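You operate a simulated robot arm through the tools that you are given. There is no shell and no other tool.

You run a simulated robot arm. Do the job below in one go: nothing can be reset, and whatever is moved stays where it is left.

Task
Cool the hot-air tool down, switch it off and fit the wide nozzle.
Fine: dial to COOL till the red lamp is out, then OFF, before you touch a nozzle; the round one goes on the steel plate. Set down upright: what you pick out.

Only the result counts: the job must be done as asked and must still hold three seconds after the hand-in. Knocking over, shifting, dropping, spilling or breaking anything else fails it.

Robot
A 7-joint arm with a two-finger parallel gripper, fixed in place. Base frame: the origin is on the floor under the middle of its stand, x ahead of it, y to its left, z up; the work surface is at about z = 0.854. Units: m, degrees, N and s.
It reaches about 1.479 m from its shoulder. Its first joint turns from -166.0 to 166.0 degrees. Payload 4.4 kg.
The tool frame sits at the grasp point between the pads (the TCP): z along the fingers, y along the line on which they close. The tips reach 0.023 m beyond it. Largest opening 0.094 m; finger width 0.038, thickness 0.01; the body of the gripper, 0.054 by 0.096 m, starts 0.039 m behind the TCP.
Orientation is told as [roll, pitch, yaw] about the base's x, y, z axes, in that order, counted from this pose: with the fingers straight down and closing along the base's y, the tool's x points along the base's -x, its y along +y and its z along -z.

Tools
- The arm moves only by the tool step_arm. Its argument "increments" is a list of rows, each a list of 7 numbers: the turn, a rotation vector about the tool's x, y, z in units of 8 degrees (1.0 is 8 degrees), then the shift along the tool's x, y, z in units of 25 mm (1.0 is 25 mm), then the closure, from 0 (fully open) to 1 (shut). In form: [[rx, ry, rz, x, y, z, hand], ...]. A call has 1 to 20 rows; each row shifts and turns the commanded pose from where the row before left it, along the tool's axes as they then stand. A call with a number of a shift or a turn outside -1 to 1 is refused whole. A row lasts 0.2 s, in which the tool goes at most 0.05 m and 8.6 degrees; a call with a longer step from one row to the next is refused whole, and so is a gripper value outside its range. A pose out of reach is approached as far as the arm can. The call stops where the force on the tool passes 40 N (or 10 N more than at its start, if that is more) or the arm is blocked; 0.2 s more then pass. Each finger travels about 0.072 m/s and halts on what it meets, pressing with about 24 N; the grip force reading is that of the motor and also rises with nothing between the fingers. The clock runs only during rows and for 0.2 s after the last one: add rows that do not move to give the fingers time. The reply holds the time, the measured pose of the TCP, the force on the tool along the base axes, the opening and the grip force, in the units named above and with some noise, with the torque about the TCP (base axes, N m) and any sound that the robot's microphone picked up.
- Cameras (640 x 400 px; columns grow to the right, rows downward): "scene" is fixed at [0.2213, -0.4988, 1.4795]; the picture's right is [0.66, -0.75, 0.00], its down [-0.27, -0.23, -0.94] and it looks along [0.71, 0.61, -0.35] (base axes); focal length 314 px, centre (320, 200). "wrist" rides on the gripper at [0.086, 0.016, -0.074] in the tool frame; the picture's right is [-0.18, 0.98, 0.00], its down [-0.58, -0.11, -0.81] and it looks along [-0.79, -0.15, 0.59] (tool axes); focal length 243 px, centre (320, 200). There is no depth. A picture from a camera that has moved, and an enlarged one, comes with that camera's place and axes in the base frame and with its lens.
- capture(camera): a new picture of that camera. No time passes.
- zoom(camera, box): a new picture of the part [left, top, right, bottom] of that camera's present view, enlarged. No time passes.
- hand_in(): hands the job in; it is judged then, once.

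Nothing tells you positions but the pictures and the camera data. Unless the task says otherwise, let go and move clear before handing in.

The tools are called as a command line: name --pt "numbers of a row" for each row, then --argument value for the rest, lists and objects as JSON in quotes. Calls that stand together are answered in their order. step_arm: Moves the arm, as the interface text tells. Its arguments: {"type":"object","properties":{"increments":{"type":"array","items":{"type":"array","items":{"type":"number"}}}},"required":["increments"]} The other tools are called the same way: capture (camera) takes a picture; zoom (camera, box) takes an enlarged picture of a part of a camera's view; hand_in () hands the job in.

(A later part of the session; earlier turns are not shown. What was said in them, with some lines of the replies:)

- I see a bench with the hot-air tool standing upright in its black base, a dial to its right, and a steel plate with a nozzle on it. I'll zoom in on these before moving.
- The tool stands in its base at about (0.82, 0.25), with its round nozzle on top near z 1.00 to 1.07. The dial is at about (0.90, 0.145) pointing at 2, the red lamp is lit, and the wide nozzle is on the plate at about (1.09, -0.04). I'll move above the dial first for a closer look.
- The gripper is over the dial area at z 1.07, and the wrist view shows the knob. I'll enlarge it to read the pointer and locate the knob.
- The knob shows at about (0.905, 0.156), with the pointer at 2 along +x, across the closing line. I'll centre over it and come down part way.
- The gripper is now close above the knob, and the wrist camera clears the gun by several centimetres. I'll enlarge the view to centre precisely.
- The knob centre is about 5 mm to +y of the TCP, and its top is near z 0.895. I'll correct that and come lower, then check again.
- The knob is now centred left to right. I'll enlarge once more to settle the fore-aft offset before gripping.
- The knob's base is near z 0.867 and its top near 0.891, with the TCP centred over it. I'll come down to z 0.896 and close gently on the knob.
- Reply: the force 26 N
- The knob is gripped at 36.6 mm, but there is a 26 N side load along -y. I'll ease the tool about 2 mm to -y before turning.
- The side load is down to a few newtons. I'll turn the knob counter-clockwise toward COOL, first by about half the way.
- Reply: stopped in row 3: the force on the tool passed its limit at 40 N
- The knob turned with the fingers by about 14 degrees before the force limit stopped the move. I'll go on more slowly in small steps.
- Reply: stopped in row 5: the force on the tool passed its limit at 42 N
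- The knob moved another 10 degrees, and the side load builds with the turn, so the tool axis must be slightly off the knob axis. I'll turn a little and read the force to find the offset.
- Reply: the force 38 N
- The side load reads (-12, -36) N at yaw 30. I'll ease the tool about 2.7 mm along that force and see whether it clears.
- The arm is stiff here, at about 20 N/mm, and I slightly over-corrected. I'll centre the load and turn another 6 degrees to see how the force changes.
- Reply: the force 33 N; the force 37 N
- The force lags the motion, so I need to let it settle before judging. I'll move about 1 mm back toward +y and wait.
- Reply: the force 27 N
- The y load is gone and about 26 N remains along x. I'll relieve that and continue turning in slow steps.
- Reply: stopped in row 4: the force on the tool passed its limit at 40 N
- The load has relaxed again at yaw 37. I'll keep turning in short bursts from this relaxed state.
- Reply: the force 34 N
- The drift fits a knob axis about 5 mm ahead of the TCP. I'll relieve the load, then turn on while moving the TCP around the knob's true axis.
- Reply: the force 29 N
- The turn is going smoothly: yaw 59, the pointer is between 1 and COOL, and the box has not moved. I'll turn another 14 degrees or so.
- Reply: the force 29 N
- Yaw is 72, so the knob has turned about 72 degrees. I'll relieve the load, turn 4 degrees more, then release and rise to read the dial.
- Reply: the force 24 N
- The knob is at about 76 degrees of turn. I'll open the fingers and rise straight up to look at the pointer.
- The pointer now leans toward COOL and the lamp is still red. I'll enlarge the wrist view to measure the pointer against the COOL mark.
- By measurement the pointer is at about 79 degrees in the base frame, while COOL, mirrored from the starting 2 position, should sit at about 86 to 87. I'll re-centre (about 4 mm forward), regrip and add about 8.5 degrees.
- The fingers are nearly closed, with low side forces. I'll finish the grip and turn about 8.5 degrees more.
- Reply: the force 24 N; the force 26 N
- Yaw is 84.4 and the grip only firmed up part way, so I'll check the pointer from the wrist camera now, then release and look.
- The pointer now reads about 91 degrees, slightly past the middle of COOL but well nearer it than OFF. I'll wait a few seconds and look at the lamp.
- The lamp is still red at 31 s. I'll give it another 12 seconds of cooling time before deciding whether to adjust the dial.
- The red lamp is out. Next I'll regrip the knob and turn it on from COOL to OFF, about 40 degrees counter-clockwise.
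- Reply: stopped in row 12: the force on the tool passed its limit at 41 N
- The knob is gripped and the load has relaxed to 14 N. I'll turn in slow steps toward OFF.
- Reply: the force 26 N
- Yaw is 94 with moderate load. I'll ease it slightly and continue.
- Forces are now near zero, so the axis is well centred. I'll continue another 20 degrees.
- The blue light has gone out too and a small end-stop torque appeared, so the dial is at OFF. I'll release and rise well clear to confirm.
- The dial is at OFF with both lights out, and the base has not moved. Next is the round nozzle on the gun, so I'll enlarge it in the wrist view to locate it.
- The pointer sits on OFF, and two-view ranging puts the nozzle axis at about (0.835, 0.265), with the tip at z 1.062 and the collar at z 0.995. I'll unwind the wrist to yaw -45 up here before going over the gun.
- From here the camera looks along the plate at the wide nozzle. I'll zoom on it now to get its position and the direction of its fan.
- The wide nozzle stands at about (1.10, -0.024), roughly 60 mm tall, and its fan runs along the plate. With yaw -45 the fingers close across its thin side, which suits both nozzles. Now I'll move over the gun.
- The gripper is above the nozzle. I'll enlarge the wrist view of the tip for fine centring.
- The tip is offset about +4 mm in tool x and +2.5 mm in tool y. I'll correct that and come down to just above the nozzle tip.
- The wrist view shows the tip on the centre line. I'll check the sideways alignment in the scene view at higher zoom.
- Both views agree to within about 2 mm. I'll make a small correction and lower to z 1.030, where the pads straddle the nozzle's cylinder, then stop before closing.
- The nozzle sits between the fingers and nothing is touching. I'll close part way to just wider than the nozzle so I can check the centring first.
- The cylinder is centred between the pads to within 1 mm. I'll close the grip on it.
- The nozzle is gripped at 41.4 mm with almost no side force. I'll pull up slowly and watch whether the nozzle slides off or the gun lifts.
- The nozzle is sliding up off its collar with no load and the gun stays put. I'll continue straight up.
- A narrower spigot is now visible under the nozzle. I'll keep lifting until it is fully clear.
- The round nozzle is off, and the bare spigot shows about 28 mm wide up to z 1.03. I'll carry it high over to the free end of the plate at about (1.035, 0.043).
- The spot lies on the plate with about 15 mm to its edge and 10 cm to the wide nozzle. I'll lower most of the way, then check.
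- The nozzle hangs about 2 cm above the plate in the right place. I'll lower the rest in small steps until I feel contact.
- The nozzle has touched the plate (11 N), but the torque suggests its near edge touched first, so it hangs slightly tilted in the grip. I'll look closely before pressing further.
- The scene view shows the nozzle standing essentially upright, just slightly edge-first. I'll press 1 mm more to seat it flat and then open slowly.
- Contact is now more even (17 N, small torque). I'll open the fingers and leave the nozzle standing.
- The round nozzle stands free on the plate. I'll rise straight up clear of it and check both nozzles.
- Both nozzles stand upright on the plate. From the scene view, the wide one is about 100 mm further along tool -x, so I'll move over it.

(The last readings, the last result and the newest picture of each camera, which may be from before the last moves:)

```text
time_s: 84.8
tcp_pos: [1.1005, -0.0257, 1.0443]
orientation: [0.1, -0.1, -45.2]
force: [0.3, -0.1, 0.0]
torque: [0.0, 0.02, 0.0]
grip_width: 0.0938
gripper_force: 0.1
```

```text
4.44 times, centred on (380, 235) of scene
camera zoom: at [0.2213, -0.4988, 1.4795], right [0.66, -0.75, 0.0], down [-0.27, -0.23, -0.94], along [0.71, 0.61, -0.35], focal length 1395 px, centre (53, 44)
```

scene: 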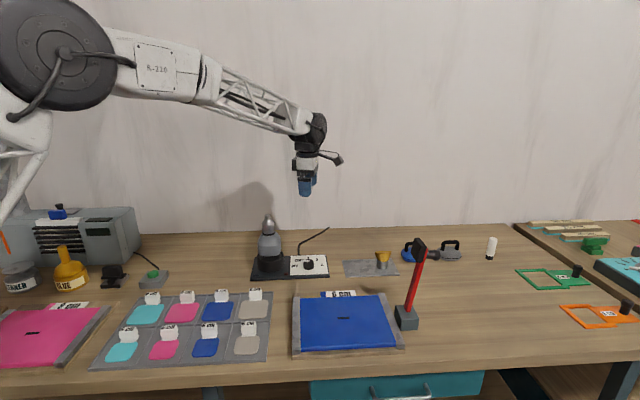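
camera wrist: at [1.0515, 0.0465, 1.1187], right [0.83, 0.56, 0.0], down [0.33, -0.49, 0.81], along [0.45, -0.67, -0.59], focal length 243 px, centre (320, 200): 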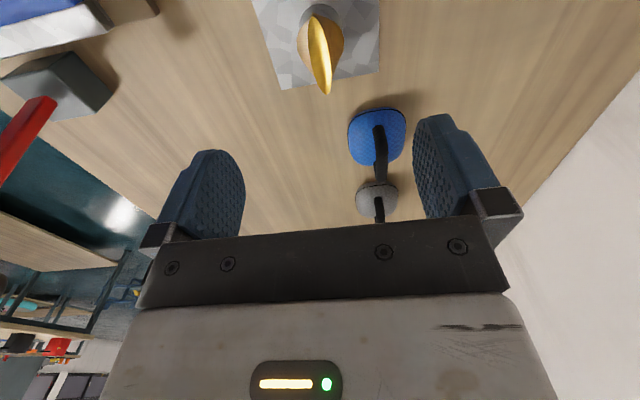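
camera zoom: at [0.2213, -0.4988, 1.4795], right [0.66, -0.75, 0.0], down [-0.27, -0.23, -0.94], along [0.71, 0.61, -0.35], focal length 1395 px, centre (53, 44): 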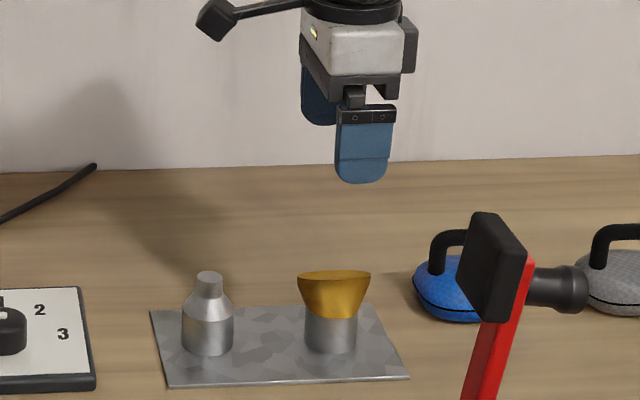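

The fan lies along tool x and the nozzle is centred within 1 mm under the TCP. The wrist camera will clear the round nozzle's top by about 2 cm. I'll lower part way and re-check.

step_arm --pt "0 0 0 0.02 0.02 0.8 0" --pt "0 0 0 0 0 0.8 0" --pt "0 0 0 0 0 0.8 0" --pt "0 0 0 0 0 0.8 0" --pt "0 0 0 0 0 0.7 0" --pt "0 0 0 0 0 0.3 0" --pt "0 0 0 0 0 0 0" --pt "0 0 0 0 0 0 0"

zoom --camera "wrist" --box '[220, 40, 420, 230]'

zoom --camera "scene" --box '[335, 200, 425, 280]'

```text
time_s: 86.6
tcp_pos: [1.1036, -0.0269, 0.9411]
orientation: [0.0, -0.2, -45.2]
force: [-0.7, -0.1, -0.9]
torque: [-0.02, 0.01, 0.0]
grip_width: 0.0939
gripper_force: 0.0
```

```text
2.11 times, centred on (320, 135) of wrist
camera zoom: at [1.0527, 0.046, 1.0145], right [0.83, 0.56, 0.0], down [0.33, -0.49, 0.81], along [0.45, -0.67, -0.59], focal length 511 px, centre (320, 337)
```

zoom: 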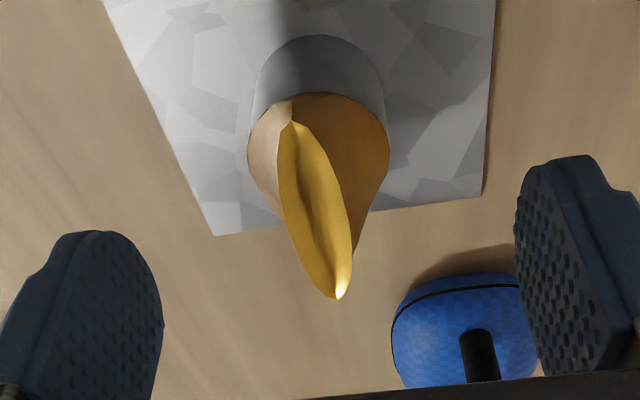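

```text
5.00 times, centred on (380, 240) of scene
camera zoom: at [0.2213, -0.4988, 1.4795], right [0.66, -0.75, 0.0], down [-0.27, -0.23, -0.94], along [0.71, 0.61, -0.35], focal length 1569 px, centre (20, 0)
```

zoom: 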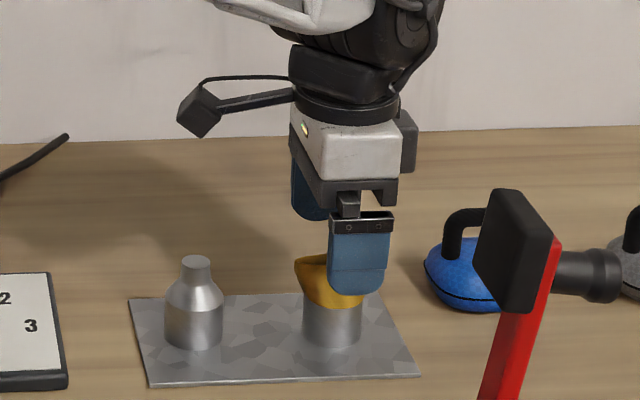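

Alignment holds within about 1.5 mm. I'll lower the rest of the way so the pads straddle the cylinder.

step_arm --pt "0 0 0 0.05 0.01 0.5 0" --pt "0 0 0 0 0 0.5 0" --pt "0 0 0 0 0 0.5 0" --pt "0 0 0 0 0 0.4 0" --pt "0 0 0 0 0 0.2 0" --pt "0 0 0 0 0 0 0" --pt "0 0 0 0 0 0 0"

zoom --camera "wrist" --box '[220, 40, 420, 230]'

zoom --camera "scene" --box '[335, 200, 425, 280]'

```text
time_s: 88.2
tcp_pos: [1.0992, -0.0236, 0.8879]
orientation: [0.1, 0.0, -45.2]
force: [0.5, 0.1, 0.4]
torque: [0.02, 0.01, -0.01]
grip_width: 0.0939
gripper_force: 0.0
```

```text
2.11 times, centred on (320, 135) of wrist
camera zoom: at [1.0504, 0.0489, 0.9613], right [0.83, 0.56, 0.0], down [0.33, -0.49, 0.81], along [0.45, -0.67, -0.59], focal length 511 px, centre (320, 337)
```

zoom: 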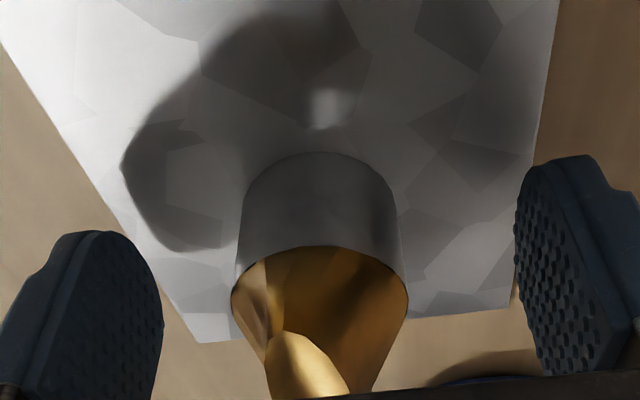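

```text
5.00 times, centred on (380, 240) of scene
camera zoom: at [0.2213, -0.4988, 1.4795], right [0.66, -0.75, 0.0], down [-0.27, -0.23, -0.94], along [0.71, 0.61, -0.35], focal length 1569 px, centre (20, 0)
```

zoom: 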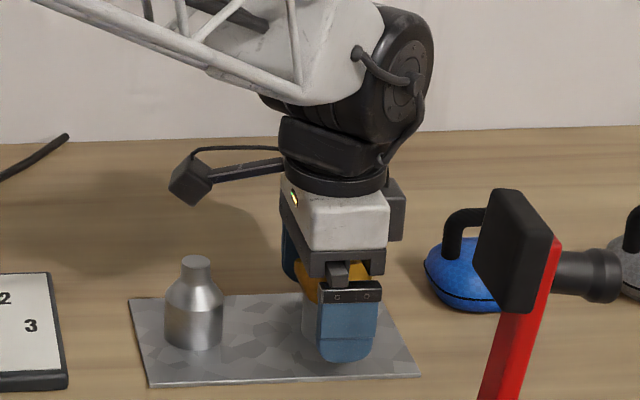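

The pads straddle the cylinder, centred, with nothing else touched. I'll close the grip in stages.

step_arm --pt "0 0 0 0 0 0 0.2" --pt "0 0 0 0 0 0 0.4" --pt "0 0 0 0 0 0 0.5" --pt "0 0 0 0 0 0 0.6" --pt "0 0 0 0 0 0 0.7" --pt "0 0 0 0 0 0 0.75" --pt "0 0 0 0 0 0 0.75"

zoom --camera "wrist" --box '[220, 40, 420, 230]'

```text
time_s: 89.8
tcp_pos: [1.0993, -0.0234, 0.8877]
orientation: [0.0, -0.2, -45.1]
force: [-0.4, 0.5, 1.1]
torque: [0.02, -0.03, 0.01]
grip_width: 0.0413
gripper_force: 24.1
```

```text
2.11 times, centred on (320, 135) of wrist
camera zoom: at [1.0504, 0.0488, 0.9614], right [0.83, 0.56, 0.0], down [0.33, -0.49, 0.81], along [0.45, -0.67, -0.59], focal length 511 px, centre (320, 337)
```

zoom: 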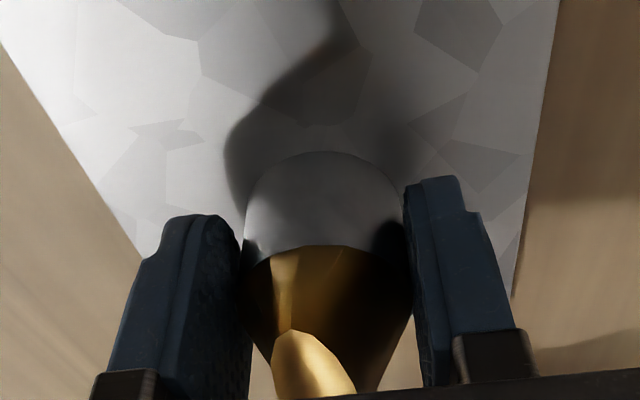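

The wide nozzle is held at 41.3 mm with no side load. I'll lift it gently and look.

step_arm --pt "0 0 0 0 0 0 0.75" --pt "0 0 0 0 0 -0.2 0.75" --pt "0 0 0 0 0 -0.4 0.75" --pt "0 0 0 0 0 -0.6 0.75" --pt "0 0 0 0 0 -0.8 0.75" --pt "0 0 0 0 0 -1 0.75" --pt "0 0 0 0 0 -1 0.75" --pt "0 0 0 0 0 -1 0.75" --pt "0 0 0 0 0 -1 0.75" --pt "0 0 0 0 0 -1 0.75" --pt "0 0 0 0 0 -1 0.75" --pt "0 0 0 0 0 -1 0.75" --pt "0 0 0 0 0 -1 0.75" --pt "0 0 0 0 0 0 0.75" --pt "0 0 0 0 0 0 0.75"

capture --camera "wrist"

zoom --camera "scene" --box '[320, 140, 440, 280]'

```text
time_s: 93.0
tcp_pos: [1.0976, -0.0256, 1.1362]
orientation: [0.0, 0.0, -45.1]
force: [0.2, -0.1, -1.2]
torque: [0.01, -0.03, 0.01]
grip_width: 0.0415
gripper_force: 23.9
```

```text
taken
camera wrist: at [1.0491, 0.0473, 1.2097], right [0.83, 0.56, 0.0], down [0.33, -0.49, 0.81], along [0.45, -0.67, -0.59], focal length 243 px, centre (320, 200)
```

wrist: 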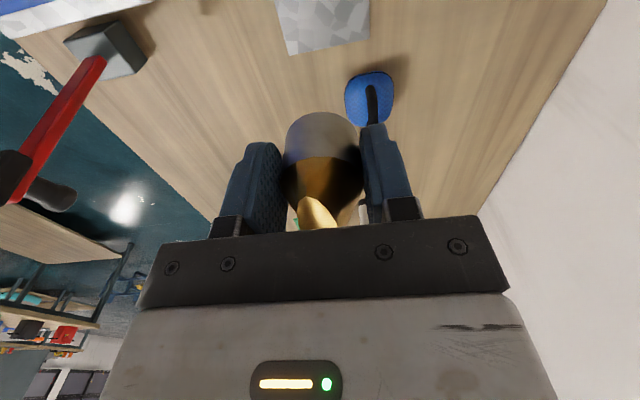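

```text
2.86 times, centred on (380, 210) of scene
camera zoom: at [0.2213, -0.4988, 1.4795], right [0.66, -0.75, 0.0], down [-0.27, -0.23, -0.94], along [0.71, 0.61, -0.35], focal length 897 px, centre (149, 171)
```

zoom: 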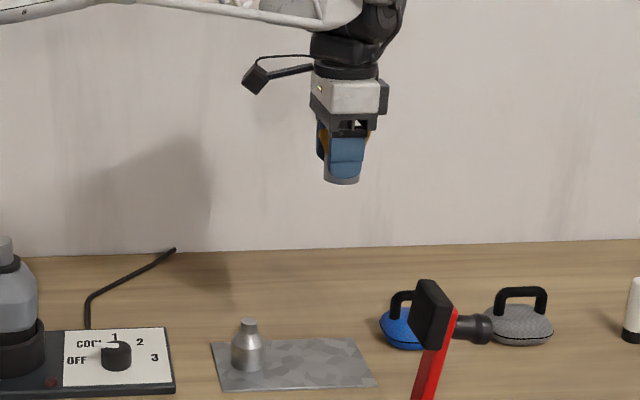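

The wide nozzle is up, and the round one still stands on the plate. I'll carry it at this height back over the gun.

step_arm --pt "0 0 0 0.878 0.042 0 0.75" --pt "0 0 0 0.878 0.042 0 0.75" --pt "0 0 0 0.878 0.042 0 0.75" --pt "0 0 0 0.878 0.042 0 0.75" --pt "0 0 0 0.878 0.042 0 0.75" --pt "0 0 0 0.878 0.042 0 0.75" --pt "0 0 0 0.878 0.042 0 0.75" --pt "0 0 0 0.878 0.042 0 0.75" --pt "0 0 0 0.878 0.042 0 0.75" --pt "0 0 0 0.878 0.042 0 0.75" --pt "0 0 0 0.878 0.042 0 0.75" --pt "0 0 0 0.878 0.042 0 0.75" --pt "0 0 0 0.878 0.042 0 0.75" --pt "0 0 0 0.878 0.042 0 0.75" --pt "0 0 0 0.878 0.042 0 0.75" --pt "0 0 0 0.878 0.042 0 0.75" --pt "0 0 0 0.878 0.042 0 0.75" --pt "0 0 0 0.878 0.042 0 0.75" --pt "0 0 0 0 0 0 0.75" --pt "0 0 0 0 0 0 0.75"

capture --camera "wrist"

zoom --camera "scene" --box '[245, 180, 295, 245]'

zoom --camera "wrist" --box '[240, 0, 400, 160]'

```text
time_s: 97.2
tcp_pos: [0.8371, 0.2677, 1.1401]
orientation: [0.1, -0.1, -45.2]
force: [0.8, -0.1, -1.2]
torque: [-0.01, -0.01, 0.0]
grip_width: 0.0415
gripper_force: 23.3
```

```text
taken
camera wrist: at [0.7871, 0.3402, 1.2131], right [0.83, 0.56, 0.0], down [0.33, -0.49, 0.81], along [0.45, -0.67, -0.59], focal length 243 px, centre (320, 200)
```

wrist: 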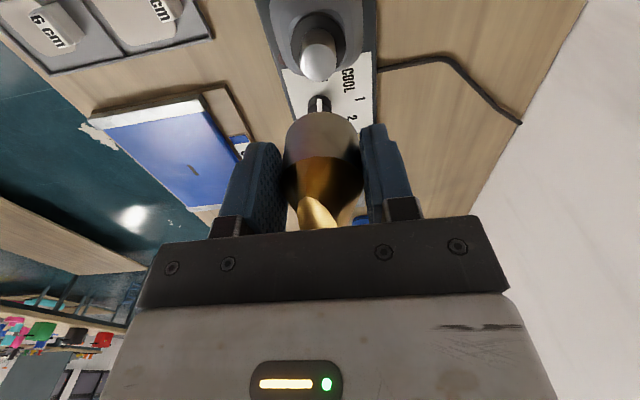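

```text
6.15 times, centred on (270, 212) of scene
camera zoom: at [0.2213, -0.4988, 1.4795], right [0.66, -0.75, 0.0], down [-0.27, -0.23, -0.94], along [0.71, 0.61, -0.35], focal length 1932 px, centre (628, 123)
```

zoom: 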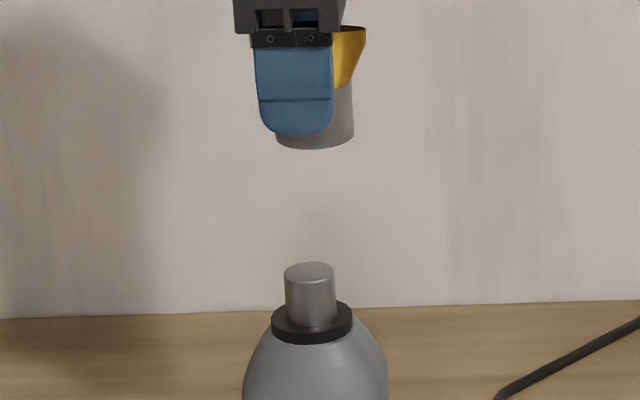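

```text
2.50 times, centred on (320, 80) of wrist
camera zoom: at [0.7871, 0.3402, 1.2131], right [0.83, 0.56, 0.0], down [0.33, -0.49, 0.81], along [0.45, -0.67, -0.59], focal length 606 px, centre (320, 500)
```

zoom: 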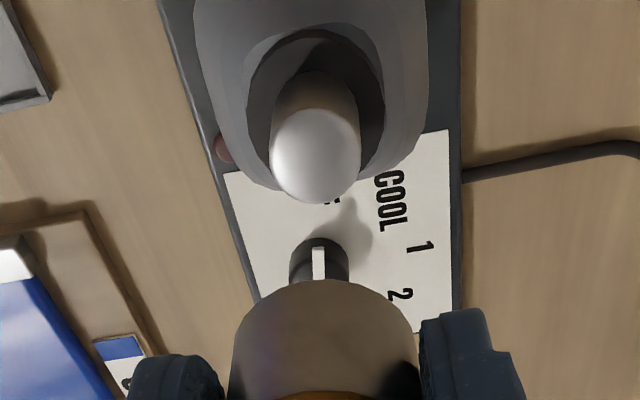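

The nozzle is above the spigot and needs a shift in tool x. I'll zoom tighter to measure the offset accurately.

zoom --camera "scene" --box '[255, 195, 285, 240]'

```text
8.89 times, centred on (270, 218) of scene
camera zoom: at [0.2213, -0.4988, 1.4795], right [0.66, -0.75, 0.0], down [-0.27, -0.23, -0.94], along [0.71, 0.61, -0.35], focal length 2790 px, centre (764, 44)
```

zoom: 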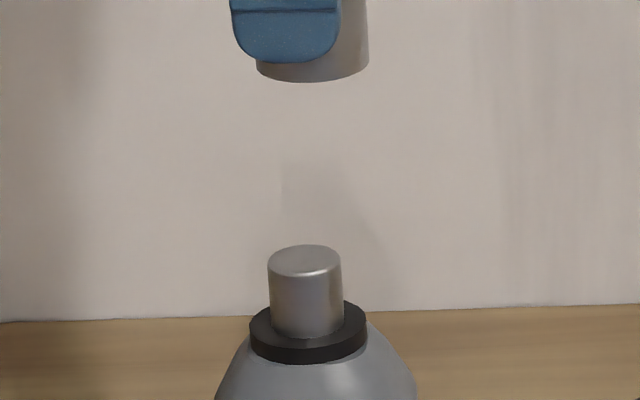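

The scene view gives 7.7 mm to correct along tool +x, while the cross direction looks centred. I'll apply 8 mm and lower until the nozzle's mouth is about 2 cm above the spigot.

step_arm --pt "0 0 0 0.16 0 0 0.75" --pt "0 0 0 0.16 0 0 0.75" --pt "0 0 0 0 0 0.6 0.75" --pt "0 0 0 0 0 0.6 0.75" --pt "0 0 0 0 0 0.6 0.75" --pt "0 0 0 0 0 0.6 0.75" --pt "0 0 0 0 0 0 0.75" --pt "0 0 0 0 0 0 0.75" --pt "0 0 0 0 0 0 0.75"

zoom --camera "scene" --box '[255, 195, 285, 240]'

zoom --camera "wrist" --box '[240, 40, 400, 200]'

```text
time_s: 99.2
tcp_pos: [0.8308, 0.2753, 1.0754]
orientation: [0.1, -0.2, -45.3]
force: [0.1, 0.4, -1.8]
torque: [0.0, 0.02, 0.01]
grip_width: 0.0415
gripper_force: 23.8
```

```text
8.89 times, centred on (270, 218) of scene
camera zoom: at [0.2213, -0.4988, 1.4795], right [0.66, -0.75, 0.0], down [-0.27, -0.23, -0.94], along [0.71, 0.61, -0.35], focal length 2790 px, centre (764, 44)
```

zoom: 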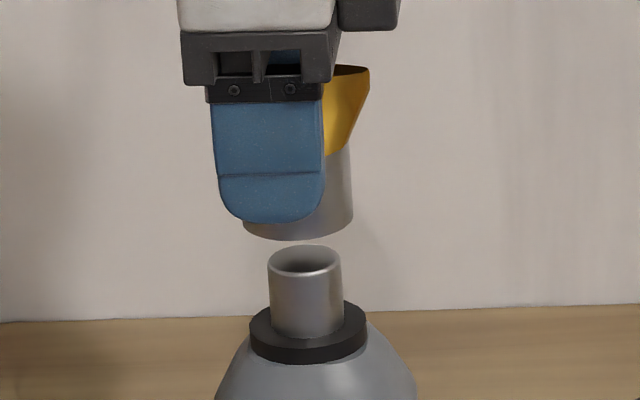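

```text
2.50 times, centred on (320, 120) of wrist
camera zoom: at [0.7815, 0.3479, 1.1494], right [0.83, 0.56, 0.0], down [0.33, -0.49, 0.81], along [0.45, -0.67, -0.59], focal length 606 px, centre (320, 400)
```

zoom: 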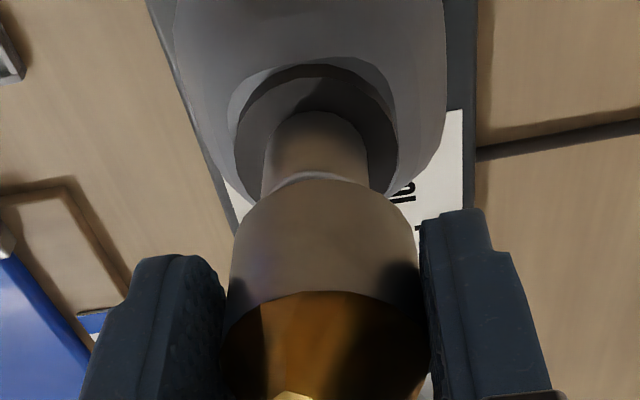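

The nozzle is now 1.7 mm too far in tool +x, and about 2 mm too far in tool +y by the readings at the first grip. I'll correct both and lower another 8 mm.

step_arm --pt "0 0 0 -0.07 -0.08 0 0.75" --pt "0 0 0 0 0 0.15 0.75" --pt "0 0 0 0 0 0.15 0.75" --pt "0 0 0 0 0 0 0.75" --pt "0 0 0 0 0 0 0.75"

zoom --camera "scene" --box '[255, 205, 285, 245]'

zoom --camera "wrist" --box '[240, 40, 400, 200]'

```text
time_s: 100.4
tcp_pos: [0.8305, 0.2728, 1.069]
orientation: [-0.1, -0.1, -45.2]
force: [-0.1, 1.2, -0.8]
torque: [0.01, 0.03, 0.01]
grip_width: 0.0416
gripper_force: 24.1
```

```text
10.00 times, centred on (270, 225) of scene
camera zoom: at [0.2213, -0.4988, 1.4795], right [0.66, -0.75, 0.0], down [-0.27, -0.23, -0.94], along [0.71, 0.61, -0.35], focal length 3139 px, centre (820, -50)
```

zoom: 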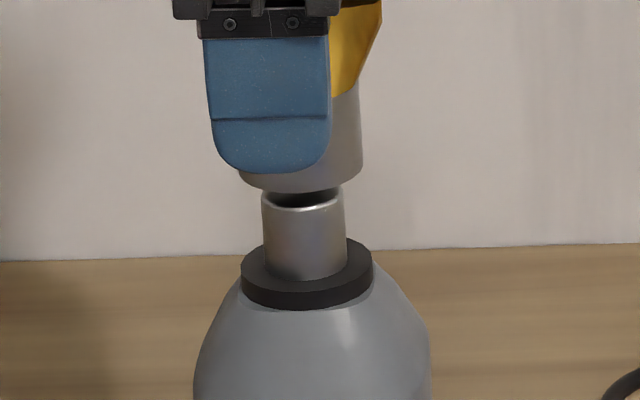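

```text
2.50 times, centred on (320, 120) of wrist
camera zoom: at [0.7812, 0.3451, 1.1423], right [0.83, 0.56, 0.0], down [0.33, -0.49, 0.81], along [0.45, -0.67, -0.59], focal length 606 px, centre (320, 400)
```

zoom: 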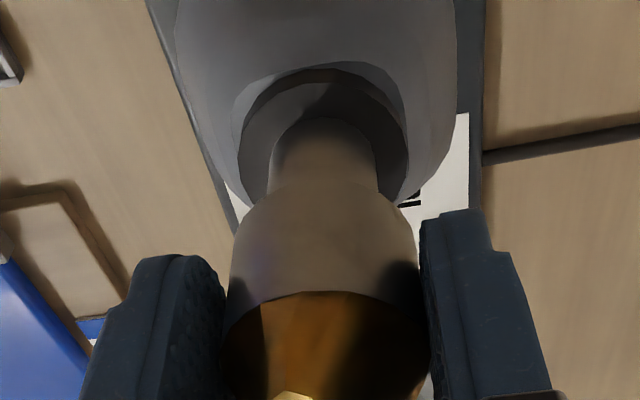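

The nozzle mouth is now centred over the spigot in both views, about 10 mm above it. I'll lower slowly onto it and watch the force.

step_arm --pt "0 0 0 0 0 0.12 0.75" --pt "0 0 0 0 0 0.12 0.75" --pt "0 0 0 0 0 0.12 0.75" --pt "0 0 0 0 0 0.12 0.75" --pt "0 0 0 0 0 0.12 0.75" --pt "0 0 0 0 0 0 0.75"

zoom --camera "scene" --box '[250, 205, 290, 255]'

zoom --camera "wrist" --box '[240, 40, 400, 200]'

```text
time_s: 101.8
tcp_pos: [0.8317, 0.273, 1.054]
orientation: [0.0, -0.1, -45.2]
force: [0.8, 0.0, -0.6]
torque: [-0.04, -0.02, 0.02]
grip_width: 0.0413
gripper_force: 24.2
```

```text
8.00 times, centred on (270, 230) of scene
camera zoom: at [0.2213, -0.4988, 1.4795], right [0.66, -0.75, 0.0], down [-0.27, -0.23, -0.94], along [0.71, 0.61, -0.35], focal length 2511 px, centre (720, -40)
```

zoom: 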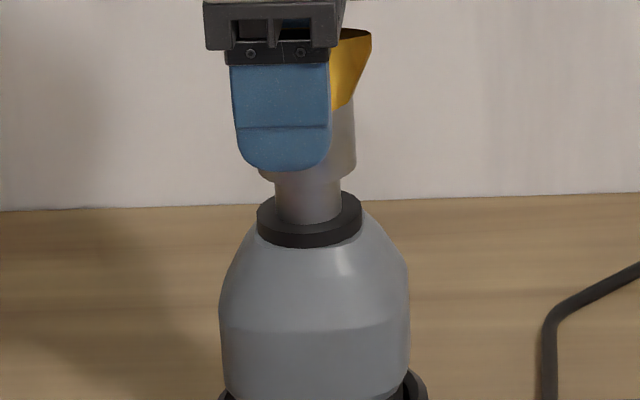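

```text
2.50 times, centred on (320, 120) of wrist
camera zoom: at [0.7816, 0.3453, 1.1273], right [0.83, 0.56, 0.0], down [0.33, -0.49, 0.81], along [0.45, -0.67, -0.59], focal length 606 px, centre (320, 400)
```

zoom: 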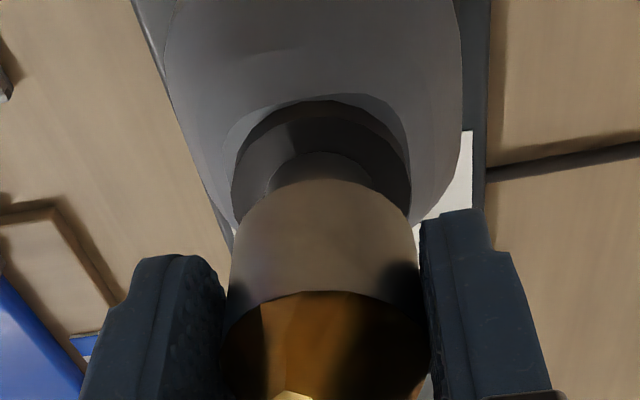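

The nozzle has slipped over the spigot's end with no resistance. I'll continue down toward the collar.

step_arm --pt "0 0 0 0 0 0.1 0.75" --pt "0 0 0 0 0 0.1 0.75" --pt "0 0 0 0 0 0.1 0.75" --pt "0 0 0 0 0 0.1 0.75" --pt "0 0 0 0 0 0.1 0.75" --pt "0 0 0 0 0 0 0.75"

zoom --camera "scene" --box '[250, 205, 290, 255]'

```text
time_s: 103.2
tcp_pos: [0.8299, 0.2736, 1.0413]
orientation: [0.0, -0.1, -45.2]
force: [0.4, -0.3, -0.2]
torque: [0.01, 0.0, 0.02]
grip_width: 0.0413
gripper_force: 23.7
```

```text
8.00 times, centred on (270, 230) of scene
camera zoom: at [0.2213, -0.4988, 1.4795], right [0.66, -0.75, 0.0], down [-0.27, -0.23, -0.94], along [0.71, 0.61, -0.35], focal length 2511 px, centre (720, -40)
```

zoom: 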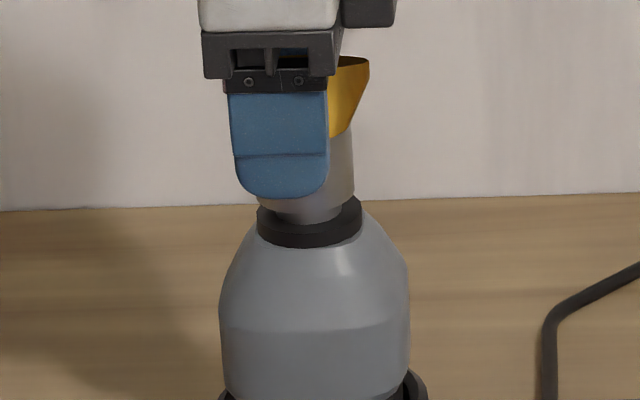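

It is going on freely with a few millimetres to go. I'll creep down until it seats on the collar.

step_arm --pt "0 0 0 0 0 0.05 0.75" --pt "0 0 0 0 0 0.05 0.75" --pt "0 0 0 0 0 0.05 0.75" --pt "0 0 0 0 0 0.05 0.75" --pt "0 0 0 0 0 0 0.75"

zoom --camera "scene" --box '[250, 205, 290, 255]'

```text
time_s: 104.4
tcp_pos: [0.8304, 0.2736, 1.0372]
orientation: [0.0, -0.1, -45.3]
force: [0.6, 0.4, -0.4]
torque: [0.03, -0.01, 0.03]
grip_width: 0.0413
gripper_force: 23.7
```

```text
8.00 times, centred on (270, 230) of scene
camera zoom: at [0.2213, -0.4988, 1.4795], right [0.66, -0.75, 0.0], down [-0.27, -0.23, -0.94], along [0.71, 0.61, -0.35], focal length 2511 px, centre (720, -40)
```

zoom: 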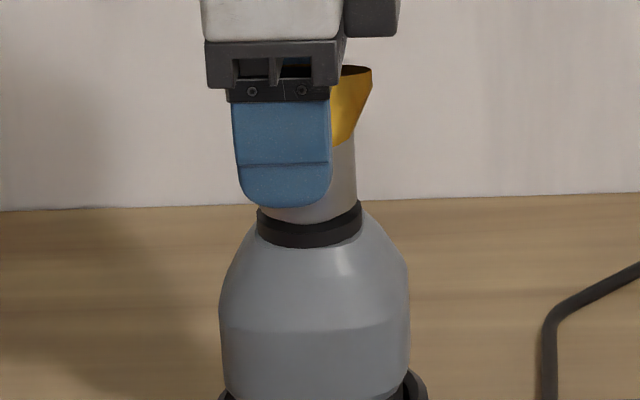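

The nozzle's rim is now right above the collar. A few more millimetres in tiny steps.

step_arm --pt "0 0 0 0 0 0.05 0.75" --pt "0 0 0 0 0 0.05 0.75" --pt "0 0 0 0 0 0 0.75"

```text
time_s: 105.2
tcp_pos: [0.831, 0.2734, 1.0344]
orientation: [0.0, -0.1, -45.2]
force: [0.0, -0.1, -1.5]
torque: [0.03, 0.0, 0.02]
grip_width: 0.0412
gripper_force: 24.3
```

step_arm --pt "0 0 0 0 0 0.05 0.75" --pt "0 0 0 0 0 0.05 0.75" --pt "0 0 0 0 0 0 0.75"

zoom --camera "scene" --box '[250, 205, 290, 255]'

```text
time_s: 106.0
tcp_pos: [0.8297, 0.2723, 1.0327]
orientation: [0.0, -0.1, -45.1]
force: [-2.2, -2.1, 10.9]
torque: [-0.15, 0.13, 0.06]
grip_width: 0.0416
gripper_force: 24.1
```

```text
8.00 times, centred on (270, 230) of scene
camera zoom: at [0.2213, -0.4988, 1.4795], right [0.66, -0.75, 0.0], down [-0.27, -0.23, -0.94], along [0.71, 0.61, -0.35], focal length 2511 px, centre (720, -40)
```

zoom: 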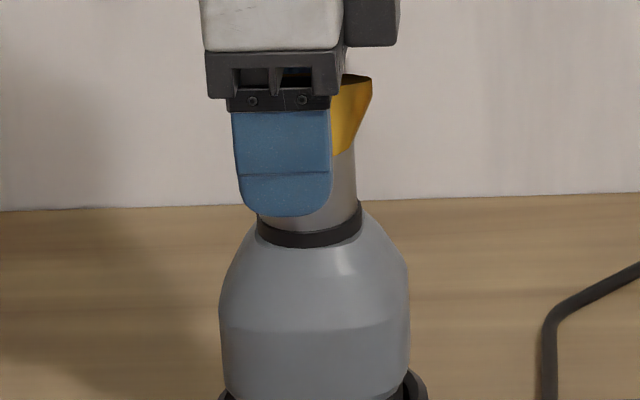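

The nozzle is down on the collar with 11 N of contact. I'll press it home a little more firmly.

step_arm --pt "0 0 0 0 0 0.03 0.75" --pt "0 0 0 0 0 0.03 0.75" --pt "0 0 0 0 0 0 0.75"

zoom --camera "scene" --box '[250, 205, 290, 255]'

zoom --camera "wrist" --box '[220, 40, 420, 240]'

```text
time_s: 106.8
tcp_pos: [0.8303, 0.2738, 1.0303]
orientation: [0.2, 0.0, -45.3]
force: [4.0, 3.8, 15.6]
torque: [0.11, -0.33, 0.05]
grip_width: 0.0412
gripper_force: 23.7
```

```text
8.00 times, centred on (270, 230) of scene
camera zoom: at [0.2213, -0.4988, 1.4795], right [0.66, -0.75, 0.0], down [-0.27, -0.23, -0.94], along [0.71, 0.61, -0.35], focal length 2511 px, centre (720, -40)
```

zoom: 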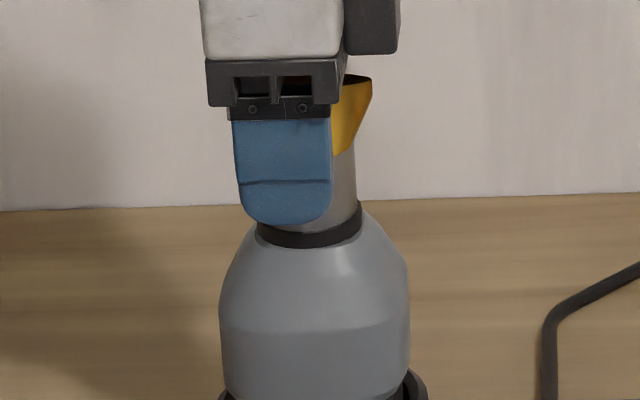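

```text
2.00 times, centred on (320, 140) of wrist
camera zoom: at [0.7808, 0.3455, 1.103], right [0.83, 0.56, 0.0], down [0.33, -0.49, 0.81], along [0.45, -0.67, -0.59], focal length 485 px, centre (320, 320)
```

zoom: 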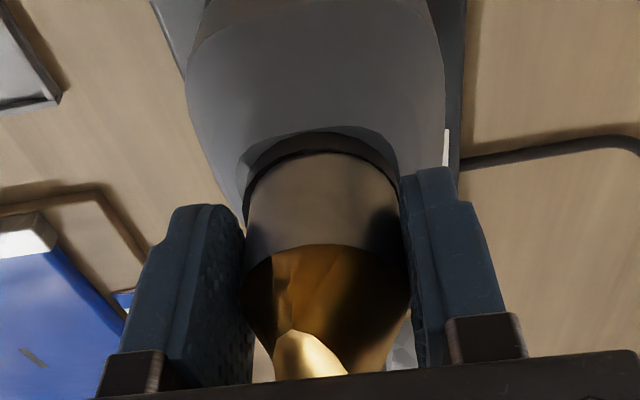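

The nozzle sits evenly on the collar and further pressing only slides the pads. I'll relieve the pressure and open the fingers.

step_arm --pt "0 0 0 0 0 -0.03 0.75" --pt "0 0 0 0 0 0 0.6" --pt "0 0 0 0 0 0 0.5" --pt "0 0 0 0 0 0 0.3" --pt "0 0 0 0 0 0 0.1" --pt "0 0 0 0 0 0 0" --pt "0 0 0 0 0 0 0" --pt "0 0 0 0 0 0 0"

zoom --camera "scene" --box '[240, 195, 320, 285]'

zoom --camera "wrist" --box '[220, 40, 420, 240]'

```text
time_s: 108.6
tcp_pos: [0.83, 0.2729, 1.0292]
orientation: [-0.1, -0.1, -45.2]
force: [0.2, -0.3, -0.2]
torque: [-0.01, 0.02, -0.02]
grip_width: 0.0939
gripper_force: 0.2
```

```text
4.44 times, centred on (280, 240) of scene
camera zoom: at [0.2213, -0.4988, 1.4795], right [0.66, -0.75, 0.0], down [-0.27, -0.23, -0.94], along [0.71, 0.61, -0.35], focal length 1395 px, centre (498, 22)
```

zoom: 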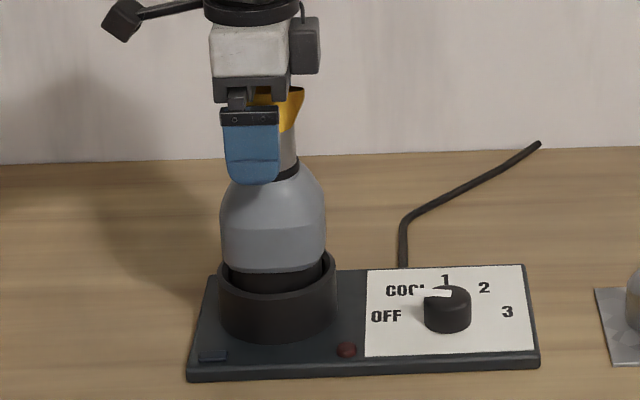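

```text
2.00 times, centred on (320, 140) of wrist
camera zoom: at [0.7807, 0.3449, 1.1035], right [0.83, 0.56, 0.0], down [0.33, -0.49, 0.81], along [0.45, -0.67, -0.59], focal length 485 px, centre (320, 320)
```

zoom: 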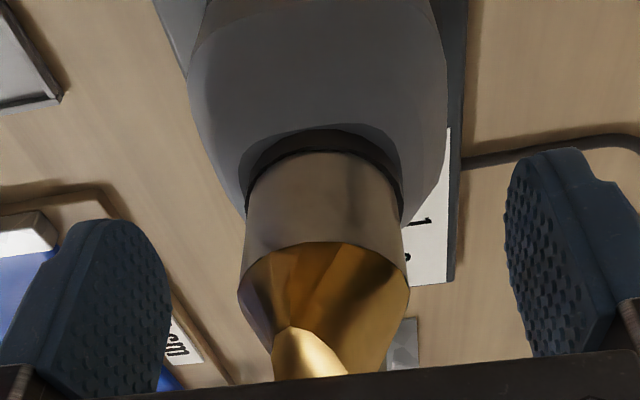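

The nozzle stays seated with the fingers open. I'll rise straight up, clear of it, and inspect.

step_arm --pt "0 0 0 0 0 -0.3 0" --pt "0 0 0 0 0 -0.6 0" --pt "0 0 0 0 0 -0.8 0" --pt "0 0 0 0 0 -0.9 0" --pt "0 0 0 0 0 -0.9 0" --pt "0 0 0 0 0 -0.9 0" --pt "0 0 0 0 0 -0.9 0" --pt "0 0 0 0 0 -0.9 0" --pt "0 0 0 0 0 0 0"

zoom --camera "scene" --box '[245, 200, 295, 285]'

capture --camera "wrist"

capture --camera "scene"

```text
time_s: 110.6
tcp_pos: [0.8296, 0.271, 1.1886]
orientation: [0.0, -0.2, -45.2]
force: [0.7, 0.1, -0.7]
torque: [-0.02, 0.02, 0.02]
grip_width: 0.0937
gripper_force: 0.0
```

```text
4.71 times, centred on (270, 242) of scene
camera zoom: at [0.2213, -0.4988, 1.4795], right [0.66, -0.75, 0.0], down [-0.27, -0.23, -0.94], along [0.71, 0.61, -0.35], focal length 1477 px, centre (555, 0)
```

zoom: 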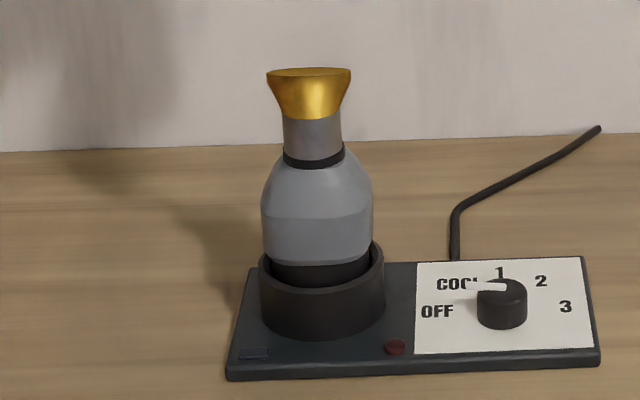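

```text
taken
camera wrist: at [0.7801, 0.343, 1.2616], right [0.83, 0.56, 0.0], down [0.33, -0.49, 0.81], along [0.45, -0.67, -0.59], focal length 243 px, centre (320, 200)
```

wrist: 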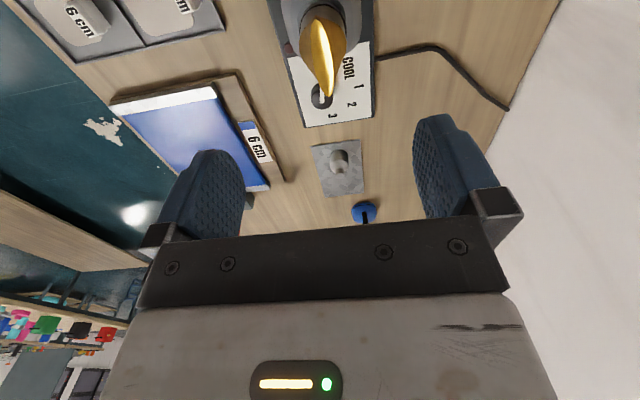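

```text
taken
```

scene: 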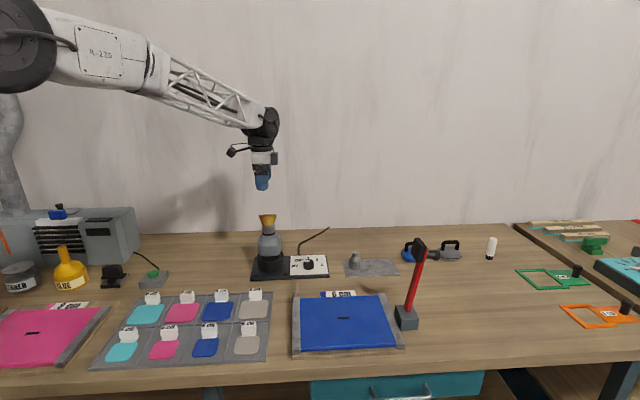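

The wide nozzle stands on the gun, the round one on the plate, and the dial is at OFF. I'll take close views to confirm the seating and pointer before handing in.

zoom --camera "scene" --box '[250, 205, 290, 255]'

zoom --camera "scene" --box '[285, 245, 410, 285]'

zoom --camera "wrist" --box '[260, 0, 400, 120]'

```text
8.00 times, centred on (270, 230) of scene
camera zoom: at [0.2213, -0.4988, 1.4795], right [0.66, -0.75, 0.0], down [-0.27, -0.23, -0.94], along [0.71, 0.61, -0.35], focal length 2511 px, centre (720, -40)
```

zoom: 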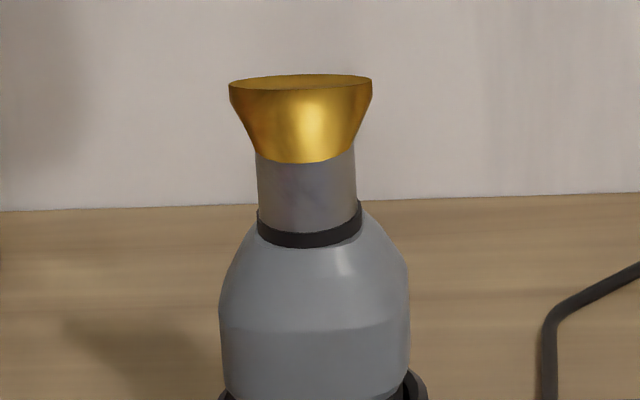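

```text
5.12 times, centred on (348, 265) of scene
camera zoom: at [0.2213, -0.4988, 1.4795], right [0.66, -0.75, 0.0], down [-0.27, -0.23, -0.94], along [0.71, 0.61, -0.35], focal length 1607 px, centre (179, -133)
```

zoom: 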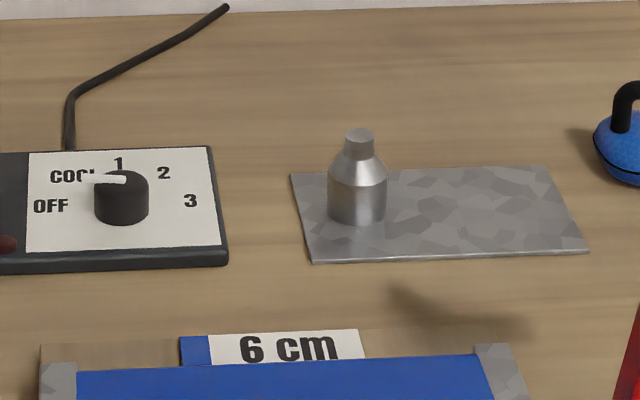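

```text
3.33 times, centred on (330, 60) of wrist
camera zoom: at [0.7801, 0.343, 1.2616], right [0.83, 0.56, 0.0], down [0.33, -0.49, 0.81], along [0.45, -0.67, -0.59], focal length 809 px, centre (287, 667)
```

zoom: 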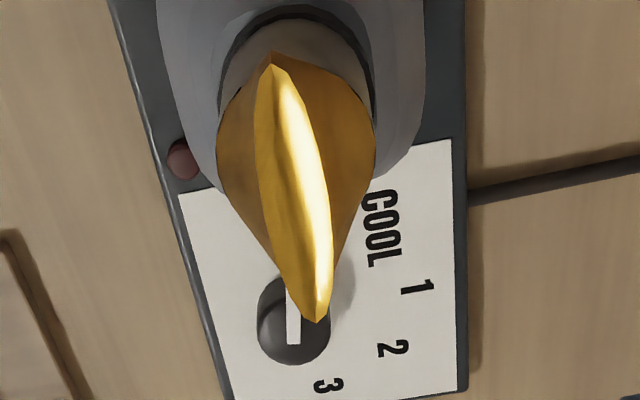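

The wide nozzle sits flush on the collar just as the round one did, and the round one stands upright on the plate. The dial is at OFF with the lamps out, the arm is clear, and I'm handing in.

hand_in

```text
The job is handed in.
```

I've handed the job in. The tool was cooled and switched off, and the wide nozzle is on.

- **Cool-down:** I turned the dial to COOL and waited until the red lamp was out, at about 44 s. Then I turned it to OFF, and the blue light went out too. I didn't touch either nozzle before that.
- **Round nozzle:** it stands upright on the free end of the steel plate.
- **Wide nozzle:** it sits on the collar just where the round one did, and it stayed put when I opened the fingers and moved away.

In the last pictures nothing else on the bench had moved, and the gripper was about 10 cm above the tool.

The dial took several grips, and the arm stopped on its 40 N limit a few times while I centred on the knob. The dial base did not visibly move.
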